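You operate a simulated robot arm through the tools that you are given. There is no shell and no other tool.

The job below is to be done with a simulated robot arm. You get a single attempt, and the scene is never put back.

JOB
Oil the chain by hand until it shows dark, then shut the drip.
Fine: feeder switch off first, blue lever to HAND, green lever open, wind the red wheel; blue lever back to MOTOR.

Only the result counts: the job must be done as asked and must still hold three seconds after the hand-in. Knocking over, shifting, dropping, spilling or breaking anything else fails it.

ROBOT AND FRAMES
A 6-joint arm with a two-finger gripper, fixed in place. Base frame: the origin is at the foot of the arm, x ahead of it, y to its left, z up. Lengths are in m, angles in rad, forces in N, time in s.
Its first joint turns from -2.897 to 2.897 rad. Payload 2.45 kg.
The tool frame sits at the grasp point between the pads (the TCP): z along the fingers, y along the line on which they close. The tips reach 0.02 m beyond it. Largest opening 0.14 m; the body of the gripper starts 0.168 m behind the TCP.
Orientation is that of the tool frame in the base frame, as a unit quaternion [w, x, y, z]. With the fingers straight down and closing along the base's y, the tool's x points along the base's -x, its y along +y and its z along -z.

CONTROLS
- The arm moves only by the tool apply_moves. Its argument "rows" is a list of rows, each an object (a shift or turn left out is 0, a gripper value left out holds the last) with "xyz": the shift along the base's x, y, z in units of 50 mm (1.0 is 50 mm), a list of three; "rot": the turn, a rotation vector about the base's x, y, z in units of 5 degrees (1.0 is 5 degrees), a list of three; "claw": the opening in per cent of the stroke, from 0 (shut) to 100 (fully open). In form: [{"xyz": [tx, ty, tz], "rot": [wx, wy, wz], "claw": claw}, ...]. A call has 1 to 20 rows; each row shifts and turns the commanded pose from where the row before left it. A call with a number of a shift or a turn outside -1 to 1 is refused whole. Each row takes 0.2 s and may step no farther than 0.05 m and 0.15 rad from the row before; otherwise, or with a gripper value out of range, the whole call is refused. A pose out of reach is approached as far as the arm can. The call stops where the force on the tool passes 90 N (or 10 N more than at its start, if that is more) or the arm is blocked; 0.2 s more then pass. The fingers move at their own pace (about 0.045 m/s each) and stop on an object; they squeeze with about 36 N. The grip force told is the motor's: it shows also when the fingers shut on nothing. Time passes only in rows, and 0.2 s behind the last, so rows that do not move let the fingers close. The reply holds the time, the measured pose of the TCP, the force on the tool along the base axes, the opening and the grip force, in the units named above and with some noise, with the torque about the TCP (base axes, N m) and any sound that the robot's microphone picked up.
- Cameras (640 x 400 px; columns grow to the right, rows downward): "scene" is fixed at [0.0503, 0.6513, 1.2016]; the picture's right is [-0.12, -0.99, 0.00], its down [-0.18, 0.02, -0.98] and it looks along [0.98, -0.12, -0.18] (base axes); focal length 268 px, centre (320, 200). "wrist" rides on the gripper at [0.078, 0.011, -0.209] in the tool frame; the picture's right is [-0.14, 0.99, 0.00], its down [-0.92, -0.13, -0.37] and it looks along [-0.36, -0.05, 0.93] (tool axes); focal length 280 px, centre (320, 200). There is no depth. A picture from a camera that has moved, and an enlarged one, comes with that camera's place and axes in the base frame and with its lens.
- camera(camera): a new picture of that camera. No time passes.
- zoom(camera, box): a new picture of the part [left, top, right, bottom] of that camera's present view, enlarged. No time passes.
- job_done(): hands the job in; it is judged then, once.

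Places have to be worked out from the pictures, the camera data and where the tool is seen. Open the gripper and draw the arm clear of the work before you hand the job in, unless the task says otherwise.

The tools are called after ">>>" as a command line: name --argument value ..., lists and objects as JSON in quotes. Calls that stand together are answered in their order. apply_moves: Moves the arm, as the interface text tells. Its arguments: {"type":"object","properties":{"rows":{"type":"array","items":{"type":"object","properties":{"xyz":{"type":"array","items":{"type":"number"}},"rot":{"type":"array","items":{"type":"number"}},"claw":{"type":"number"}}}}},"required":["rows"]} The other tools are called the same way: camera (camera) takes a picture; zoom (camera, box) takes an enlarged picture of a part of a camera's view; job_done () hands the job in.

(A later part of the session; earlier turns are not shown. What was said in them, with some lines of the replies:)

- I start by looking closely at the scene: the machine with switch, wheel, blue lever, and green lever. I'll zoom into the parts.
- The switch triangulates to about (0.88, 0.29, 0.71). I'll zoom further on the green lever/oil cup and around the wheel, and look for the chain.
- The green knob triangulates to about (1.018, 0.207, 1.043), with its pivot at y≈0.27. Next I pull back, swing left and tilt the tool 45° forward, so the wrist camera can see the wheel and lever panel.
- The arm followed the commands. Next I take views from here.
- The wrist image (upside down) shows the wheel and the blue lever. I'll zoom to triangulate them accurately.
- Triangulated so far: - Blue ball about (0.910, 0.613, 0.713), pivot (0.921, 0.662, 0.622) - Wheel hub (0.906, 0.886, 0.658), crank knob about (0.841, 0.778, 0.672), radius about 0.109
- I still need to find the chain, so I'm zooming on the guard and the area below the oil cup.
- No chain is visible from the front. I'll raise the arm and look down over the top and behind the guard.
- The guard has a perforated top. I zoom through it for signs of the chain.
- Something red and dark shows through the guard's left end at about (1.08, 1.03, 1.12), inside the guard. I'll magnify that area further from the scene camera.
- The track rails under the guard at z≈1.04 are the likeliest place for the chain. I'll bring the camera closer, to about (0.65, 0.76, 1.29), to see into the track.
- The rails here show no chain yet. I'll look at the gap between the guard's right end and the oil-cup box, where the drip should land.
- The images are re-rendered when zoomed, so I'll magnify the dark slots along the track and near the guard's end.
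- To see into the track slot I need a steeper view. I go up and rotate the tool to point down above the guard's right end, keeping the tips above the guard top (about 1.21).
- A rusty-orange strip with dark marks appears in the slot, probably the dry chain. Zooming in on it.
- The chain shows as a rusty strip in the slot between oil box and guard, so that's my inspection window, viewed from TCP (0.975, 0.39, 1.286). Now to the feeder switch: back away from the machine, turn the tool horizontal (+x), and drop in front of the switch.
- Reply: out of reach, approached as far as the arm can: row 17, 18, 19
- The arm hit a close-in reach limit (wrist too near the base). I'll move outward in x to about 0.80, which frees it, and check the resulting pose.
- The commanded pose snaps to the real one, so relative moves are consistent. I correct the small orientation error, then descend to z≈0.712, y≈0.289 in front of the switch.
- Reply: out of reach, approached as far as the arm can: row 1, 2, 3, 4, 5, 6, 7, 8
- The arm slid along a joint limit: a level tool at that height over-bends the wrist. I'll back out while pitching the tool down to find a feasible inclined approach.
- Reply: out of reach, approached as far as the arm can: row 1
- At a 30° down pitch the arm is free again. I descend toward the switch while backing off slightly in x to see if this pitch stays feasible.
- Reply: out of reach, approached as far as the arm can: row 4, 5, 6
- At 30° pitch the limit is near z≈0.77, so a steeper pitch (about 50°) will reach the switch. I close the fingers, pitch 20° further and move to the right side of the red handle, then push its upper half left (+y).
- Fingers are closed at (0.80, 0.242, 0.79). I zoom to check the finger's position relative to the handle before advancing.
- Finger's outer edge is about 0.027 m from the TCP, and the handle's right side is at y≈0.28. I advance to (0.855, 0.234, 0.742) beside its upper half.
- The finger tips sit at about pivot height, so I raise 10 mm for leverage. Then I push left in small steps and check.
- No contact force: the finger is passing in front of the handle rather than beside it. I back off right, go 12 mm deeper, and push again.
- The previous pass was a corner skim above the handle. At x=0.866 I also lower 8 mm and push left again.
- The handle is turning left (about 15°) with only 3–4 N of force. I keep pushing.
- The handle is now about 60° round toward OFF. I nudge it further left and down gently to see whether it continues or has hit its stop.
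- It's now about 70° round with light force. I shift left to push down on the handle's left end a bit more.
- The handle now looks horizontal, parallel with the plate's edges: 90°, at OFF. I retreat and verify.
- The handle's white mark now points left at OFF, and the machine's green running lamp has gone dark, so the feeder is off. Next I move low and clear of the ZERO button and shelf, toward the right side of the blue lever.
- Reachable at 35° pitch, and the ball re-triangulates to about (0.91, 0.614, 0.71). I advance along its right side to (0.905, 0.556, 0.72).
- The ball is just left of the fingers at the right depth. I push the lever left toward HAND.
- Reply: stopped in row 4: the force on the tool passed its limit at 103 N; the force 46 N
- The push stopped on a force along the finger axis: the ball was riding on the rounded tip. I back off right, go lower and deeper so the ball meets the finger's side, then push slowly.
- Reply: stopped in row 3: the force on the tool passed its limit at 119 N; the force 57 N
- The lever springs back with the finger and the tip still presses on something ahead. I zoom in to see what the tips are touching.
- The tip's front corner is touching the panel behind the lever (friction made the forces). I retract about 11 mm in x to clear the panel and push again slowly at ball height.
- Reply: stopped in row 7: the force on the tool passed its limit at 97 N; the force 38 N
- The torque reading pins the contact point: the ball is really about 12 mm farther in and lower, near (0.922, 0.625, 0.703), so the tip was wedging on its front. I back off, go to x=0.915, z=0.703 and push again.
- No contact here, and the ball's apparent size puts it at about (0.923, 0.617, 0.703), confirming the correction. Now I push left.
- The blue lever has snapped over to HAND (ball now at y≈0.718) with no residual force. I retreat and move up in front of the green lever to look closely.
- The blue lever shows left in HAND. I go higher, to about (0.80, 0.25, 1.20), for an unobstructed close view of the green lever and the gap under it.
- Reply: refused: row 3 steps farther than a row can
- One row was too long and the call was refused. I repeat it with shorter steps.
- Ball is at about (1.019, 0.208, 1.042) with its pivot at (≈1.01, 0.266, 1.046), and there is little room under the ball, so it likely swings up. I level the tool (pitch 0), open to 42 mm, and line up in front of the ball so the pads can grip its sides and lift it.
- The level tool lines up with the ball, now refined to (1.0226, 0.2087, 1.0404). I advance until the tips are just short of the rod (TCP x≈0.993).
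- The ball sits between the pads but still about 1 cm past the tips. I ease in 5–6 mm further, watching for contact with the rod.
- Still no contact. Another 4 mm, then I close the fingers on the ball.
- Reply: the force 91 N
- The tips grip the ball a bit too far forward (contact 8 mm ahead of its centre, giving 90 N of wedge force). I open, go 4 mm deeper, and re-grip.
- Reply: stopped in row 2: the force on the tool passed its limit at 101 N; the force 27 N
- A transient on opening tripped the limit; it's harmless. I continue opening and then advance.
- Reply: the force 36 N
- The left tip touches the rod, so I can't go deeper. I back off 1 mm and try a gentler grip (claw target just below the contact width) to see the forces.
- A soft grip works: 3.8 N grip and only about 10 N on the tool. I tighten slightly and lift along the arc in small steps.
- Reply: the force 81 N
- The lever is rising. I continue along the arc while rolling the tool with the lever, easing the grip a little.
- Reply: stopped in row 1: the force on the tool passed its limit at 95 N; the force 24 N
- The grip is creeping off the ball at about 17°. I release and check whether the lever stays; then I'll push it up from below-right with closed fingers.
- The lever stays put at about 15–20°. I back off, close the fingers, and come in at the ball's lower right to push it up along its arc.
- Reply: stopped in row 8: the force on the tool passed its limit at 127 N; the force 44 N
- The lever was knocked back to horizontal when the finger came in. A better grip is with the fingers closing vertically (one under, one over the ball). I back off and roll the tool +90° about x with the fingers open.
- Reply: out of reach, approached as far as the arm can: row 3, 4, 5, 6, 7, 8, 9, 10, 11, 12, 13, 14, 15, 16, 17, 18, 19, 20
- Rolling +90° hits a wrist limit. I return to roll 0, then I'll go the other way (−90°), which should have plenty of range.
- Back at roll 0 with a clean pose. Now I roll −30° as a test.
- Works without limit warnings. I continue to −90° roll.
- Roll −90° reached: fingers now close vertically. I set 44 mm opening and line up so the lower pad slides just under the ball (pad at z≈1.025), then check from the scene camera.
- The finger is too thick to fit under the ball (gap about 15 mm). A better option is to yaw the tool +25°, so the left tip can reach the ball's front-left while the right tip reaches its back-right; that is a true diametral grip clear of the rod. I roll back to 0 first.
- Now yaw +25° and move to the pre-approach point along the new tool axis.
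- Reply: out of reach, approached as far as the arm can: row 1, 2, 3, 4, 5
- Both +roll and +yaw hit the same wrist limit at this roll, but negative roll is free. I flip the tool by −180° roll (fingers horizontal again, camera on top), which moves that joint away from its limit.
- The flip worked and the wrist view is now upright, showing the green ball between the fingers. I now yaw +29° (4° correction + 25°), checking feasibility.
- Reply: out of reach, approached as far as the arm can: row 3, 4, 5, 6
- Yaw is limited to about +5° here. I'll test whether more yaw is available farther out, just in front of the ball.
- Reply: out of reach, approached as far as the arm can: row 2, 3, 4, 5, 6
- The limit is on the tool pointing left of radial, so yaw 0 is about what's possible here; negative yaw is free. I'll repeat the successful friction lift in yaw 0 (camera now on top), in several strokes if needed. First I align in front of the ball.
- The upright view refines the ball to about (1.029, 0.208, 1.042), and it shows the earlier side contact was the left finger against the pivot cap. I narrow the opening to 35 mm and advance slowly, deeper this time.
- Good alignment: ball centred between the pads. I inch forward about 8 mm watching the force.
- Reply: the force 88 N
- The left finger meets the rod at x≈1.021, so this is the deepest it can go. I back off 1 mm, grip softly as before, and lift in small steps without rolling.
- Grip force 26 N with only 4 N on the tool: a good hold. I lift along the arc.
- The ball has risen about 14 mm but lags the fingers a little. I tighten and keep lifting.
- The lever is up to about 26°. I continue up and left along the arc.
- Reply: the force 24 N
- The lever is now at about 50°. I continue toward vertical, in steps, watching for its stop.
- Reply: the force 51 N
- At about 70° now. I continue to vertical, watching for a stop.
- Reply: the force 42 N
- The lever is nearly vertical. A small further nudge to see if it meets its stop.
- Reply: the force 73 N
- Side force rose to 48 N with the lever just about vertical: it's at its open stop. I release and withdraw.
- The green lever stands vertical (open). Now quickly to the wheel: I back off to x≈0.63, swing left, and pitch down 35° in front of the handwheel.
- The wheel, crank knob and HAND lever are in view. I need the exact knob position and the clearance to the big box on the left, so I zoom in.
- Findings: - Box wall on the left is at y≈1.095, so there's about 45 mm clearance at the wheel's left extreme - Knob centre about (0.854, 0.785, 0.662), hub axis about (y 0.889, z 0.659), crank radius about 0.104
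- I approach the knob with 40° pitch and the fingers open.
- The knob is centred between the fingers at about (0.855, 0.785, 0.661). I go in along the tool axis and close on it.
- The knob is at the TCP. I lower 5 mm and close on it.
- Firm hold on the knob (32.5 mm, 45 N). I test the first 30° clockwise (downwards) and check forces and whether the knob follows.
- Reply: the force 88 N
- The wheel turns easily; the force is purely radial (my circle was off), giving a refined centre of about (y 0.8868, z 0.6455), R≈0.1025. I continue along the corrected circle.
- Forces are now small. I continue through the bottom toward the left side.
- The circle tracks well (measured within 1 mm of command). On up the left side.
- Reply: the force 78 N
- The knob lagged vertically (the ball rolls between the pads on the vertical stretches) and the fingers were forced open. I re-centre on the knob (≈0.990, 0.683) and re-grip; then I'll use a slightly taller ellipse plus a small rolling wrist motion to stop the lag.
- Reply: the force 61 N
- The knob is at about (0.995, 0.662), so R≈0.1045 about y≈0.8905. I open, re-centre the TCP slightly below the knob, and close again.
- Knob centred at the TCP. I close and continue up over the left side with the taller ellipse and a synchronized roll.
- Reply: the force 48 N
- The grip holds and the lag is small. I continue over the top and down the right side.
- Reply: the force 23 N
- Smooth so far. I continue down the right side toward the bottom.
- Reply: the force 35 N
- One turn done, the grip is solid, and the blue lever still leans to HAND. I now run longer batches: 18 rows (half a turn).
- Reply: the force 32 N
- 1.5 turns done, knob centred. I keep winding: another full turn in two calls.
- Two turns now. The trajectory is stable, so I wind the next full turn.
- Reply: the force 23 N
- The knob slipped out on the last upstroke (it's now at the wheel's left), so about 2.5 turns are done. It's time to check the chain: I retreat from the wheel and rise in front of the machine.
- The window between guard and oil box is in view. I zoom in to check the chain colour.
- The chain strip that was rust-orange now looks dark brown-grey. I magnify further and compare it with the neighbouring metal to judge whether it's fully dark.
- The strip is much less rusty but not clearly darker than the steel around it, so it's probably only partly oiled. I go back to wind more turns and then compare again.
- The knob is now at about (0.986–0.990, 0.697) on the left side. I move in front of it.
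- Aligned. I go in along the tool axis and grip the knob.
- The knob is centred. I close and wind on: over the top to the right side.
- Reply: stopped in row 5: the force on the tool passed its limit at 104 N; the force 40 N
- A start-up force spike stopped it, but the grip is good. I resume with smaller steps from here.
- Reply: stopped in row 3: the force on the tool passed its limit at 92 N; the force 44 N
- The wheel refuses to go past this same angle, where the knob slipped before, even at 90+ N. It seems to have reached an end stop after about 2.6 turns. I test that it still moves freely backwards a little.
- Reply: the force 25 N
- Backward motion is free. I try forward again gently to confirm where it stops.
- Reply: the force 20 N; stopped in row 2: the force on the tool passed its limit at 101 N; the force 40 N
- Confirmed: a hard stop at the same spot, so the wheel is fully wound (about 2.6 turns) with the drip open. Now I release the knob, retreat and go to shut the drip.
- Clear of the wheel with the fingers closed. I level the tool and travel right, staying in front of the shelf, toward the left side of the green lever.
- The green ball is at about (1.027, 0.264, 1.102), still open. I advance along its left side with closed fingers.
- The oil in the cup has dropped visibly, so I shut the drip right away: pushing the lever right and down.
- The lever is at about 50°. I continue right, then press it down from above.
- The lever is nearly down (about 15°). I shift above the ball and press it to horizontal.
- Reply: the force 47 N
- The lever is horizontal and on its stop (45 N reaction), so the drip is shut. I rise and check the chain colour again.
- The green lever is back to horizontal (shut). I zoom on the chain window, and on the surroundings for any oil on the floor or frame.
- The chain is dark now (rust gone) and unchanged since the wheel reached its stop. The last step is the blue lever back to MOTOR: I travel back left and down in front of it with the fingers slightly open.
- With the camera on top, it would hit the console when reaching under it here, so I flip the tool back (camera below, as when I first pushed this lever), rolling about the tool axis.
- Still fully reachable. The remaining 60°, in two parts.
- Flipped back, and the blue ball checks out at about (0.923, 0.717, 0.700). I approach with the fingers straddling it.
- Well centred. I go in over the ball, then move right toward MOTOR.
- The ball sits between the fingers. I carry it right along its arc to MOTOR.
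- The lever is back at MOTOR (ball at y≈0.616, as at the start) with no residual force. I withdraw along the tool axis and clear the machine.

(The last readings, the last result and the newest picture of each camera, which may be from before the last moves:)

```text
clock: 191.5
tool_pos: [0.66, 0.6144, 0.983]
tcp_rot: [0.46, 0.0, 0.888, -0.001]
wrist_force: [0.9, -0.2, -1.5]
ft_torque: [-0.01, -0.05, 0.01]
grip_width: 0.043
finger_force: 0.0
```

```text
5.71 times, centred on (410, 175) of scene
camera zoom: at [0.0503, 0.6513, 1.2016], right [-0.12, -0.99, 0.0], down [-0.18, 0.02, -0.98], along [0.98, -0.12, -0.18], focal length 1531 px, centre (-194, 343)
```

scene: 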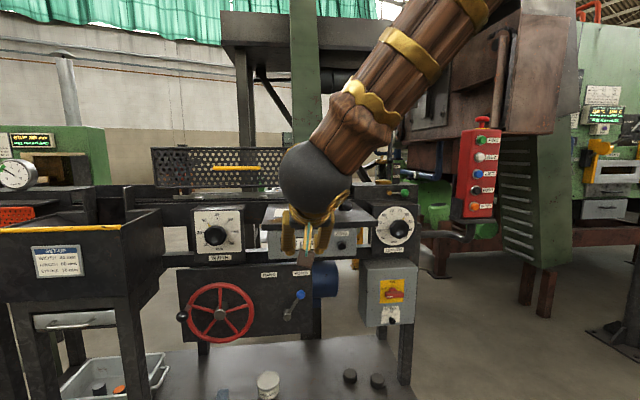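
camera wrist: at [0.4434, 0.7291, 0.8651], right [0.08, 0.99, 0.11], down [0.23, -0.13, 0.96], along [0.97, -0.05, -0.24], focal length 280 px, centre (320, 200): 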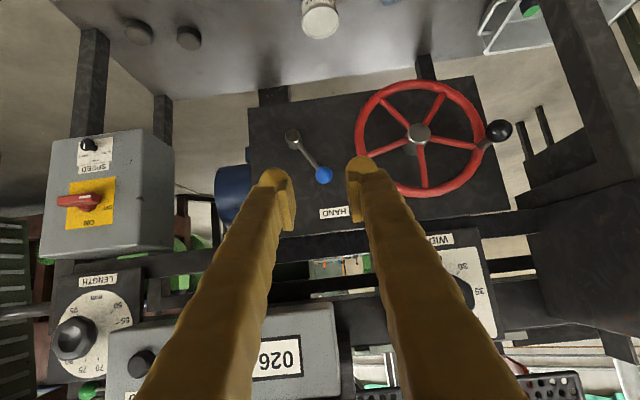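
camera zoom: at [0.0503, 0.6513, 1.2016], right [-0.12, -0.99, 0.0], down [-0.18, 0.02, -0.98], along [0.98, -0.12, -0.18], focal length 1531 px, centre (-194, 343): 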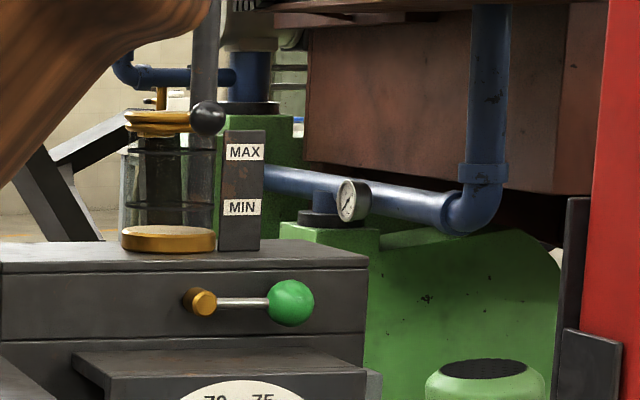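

All controls look right: switch OFF, lever at MOTOR, green lever shut. I open the gripper, lift clear, and take a last look for puddles and for any disturbance to the settings.

>>> apply_moves --rows '[{"xyz": [-0.2, 0, 0.9], "claw": 100}, {"xyz": [-0.2, 0, 0.9]}, {"xyz": [-0.2, 0, 0.9]}, {"xyz": [0, -0.5, 0.8]}, {"xyz": [0, -0.8, 0.5]}, {"xyz": [0, -0.9, 0]}, {"xyz": [0, -0.9, 0]}, {"xyz": [0, 0, 0]}]'

>>> camera --camera "scene"

>>> zoom --camera "scene" --box '[160, 140, 430, 260]'

>>> zoom --camera "scene" --box '[180, 320, 440, 400]'

>>> camera --camera "wrist"

```text
clock: 193.3
tool_pos: [0.6309, 0.4596, 1.1804]
tcp_rot: [0.46, 0.0, 0.888, -0.001]
wrist_force: [-0.4, 0.2, 0.2]
ft_torque: [-0.01, 0.0, 0.0]
grip_width: 0.14
finger_force: 0.2
```

```text
taken
```

scene: 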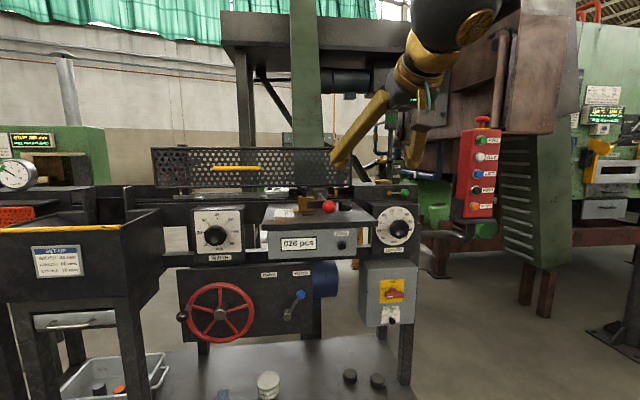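

```text
2.37 times, centred on (295, 200) of scene
camera zoom: at [0.0503, 0.6513, 1.2016], right [-0.12, -0.99, 0.0], down [-0.18, 0.02, -0.98], along [0.98, -0.12, -0.18], focal length 635 px, centre (379, 200)
```

zoom: 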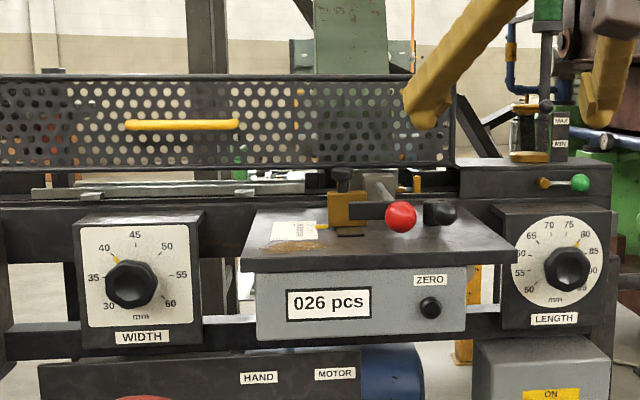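

```text
2.46 times, centred on (310, 360) of scene
camera zoom: at [0.0503, 0.6513, 1.2016], right [-0.12, -0.99, 0.0], down [-0.18, 0.02, -0.98], along [0.98, -0.12, -0.18], focal length 659 px, centre (345, -194)
```

zoom: 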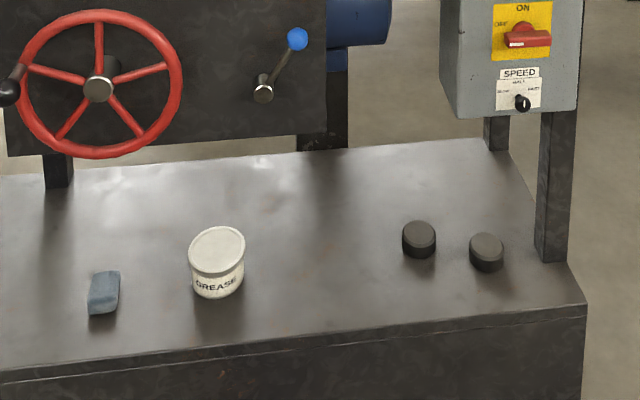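

```text
taken
camera wrist: at [0.4142, 0.4704, 1.2386], right [0.08, 0.99, 0.11], down [0.23, -0.13, 0.96], along [0.97, -0.05, -0.24], focal length 280 px, centre (320, 200)
```

wrist: 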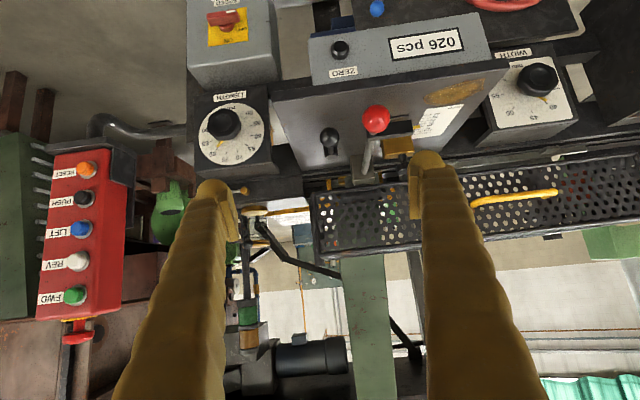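

Everything checks out:
- Feeder switch at OFF, blue lever at MOTOR, green lever shut, chain dark.
- Counter (026) and dials are unchanged, there are no puddles, and loose items are where they were.
- The gripper is open and the arm is clear.

I hand the job in.

>>> job_done

```text
The job is handed in.
```

I oiled the chain by hand until the rust colour was gone, then shut the drip and handed the job in. I can't see the verdict. The chain went from rust-orange to a dark brown-grey, about as dark as the steel beside it rather than black, so that was my judgement call.

- **Feeder switch:** OFF, turned first. The machine's running lamp went out.
- **Wheel:** wound about 2.6 turns clockwise until it hit a hard stop. I couldn't wind further that way.
- **Green lever:** back to horizontal, against its stop.
- **Blue lever:** back at MOTOR.

**Oil cup:** it started just above MIN and is now empty. The drip stayed open about a minute in all, including time when the wheel wasn't turning. I saw no oil on the bench or the floor I could see, but the cup needs refilling.

The counter still reads 026, the width and length dials are unchanged, and the loose items on the bench are where they were. The gripper is open and the arm is clear of the machine.
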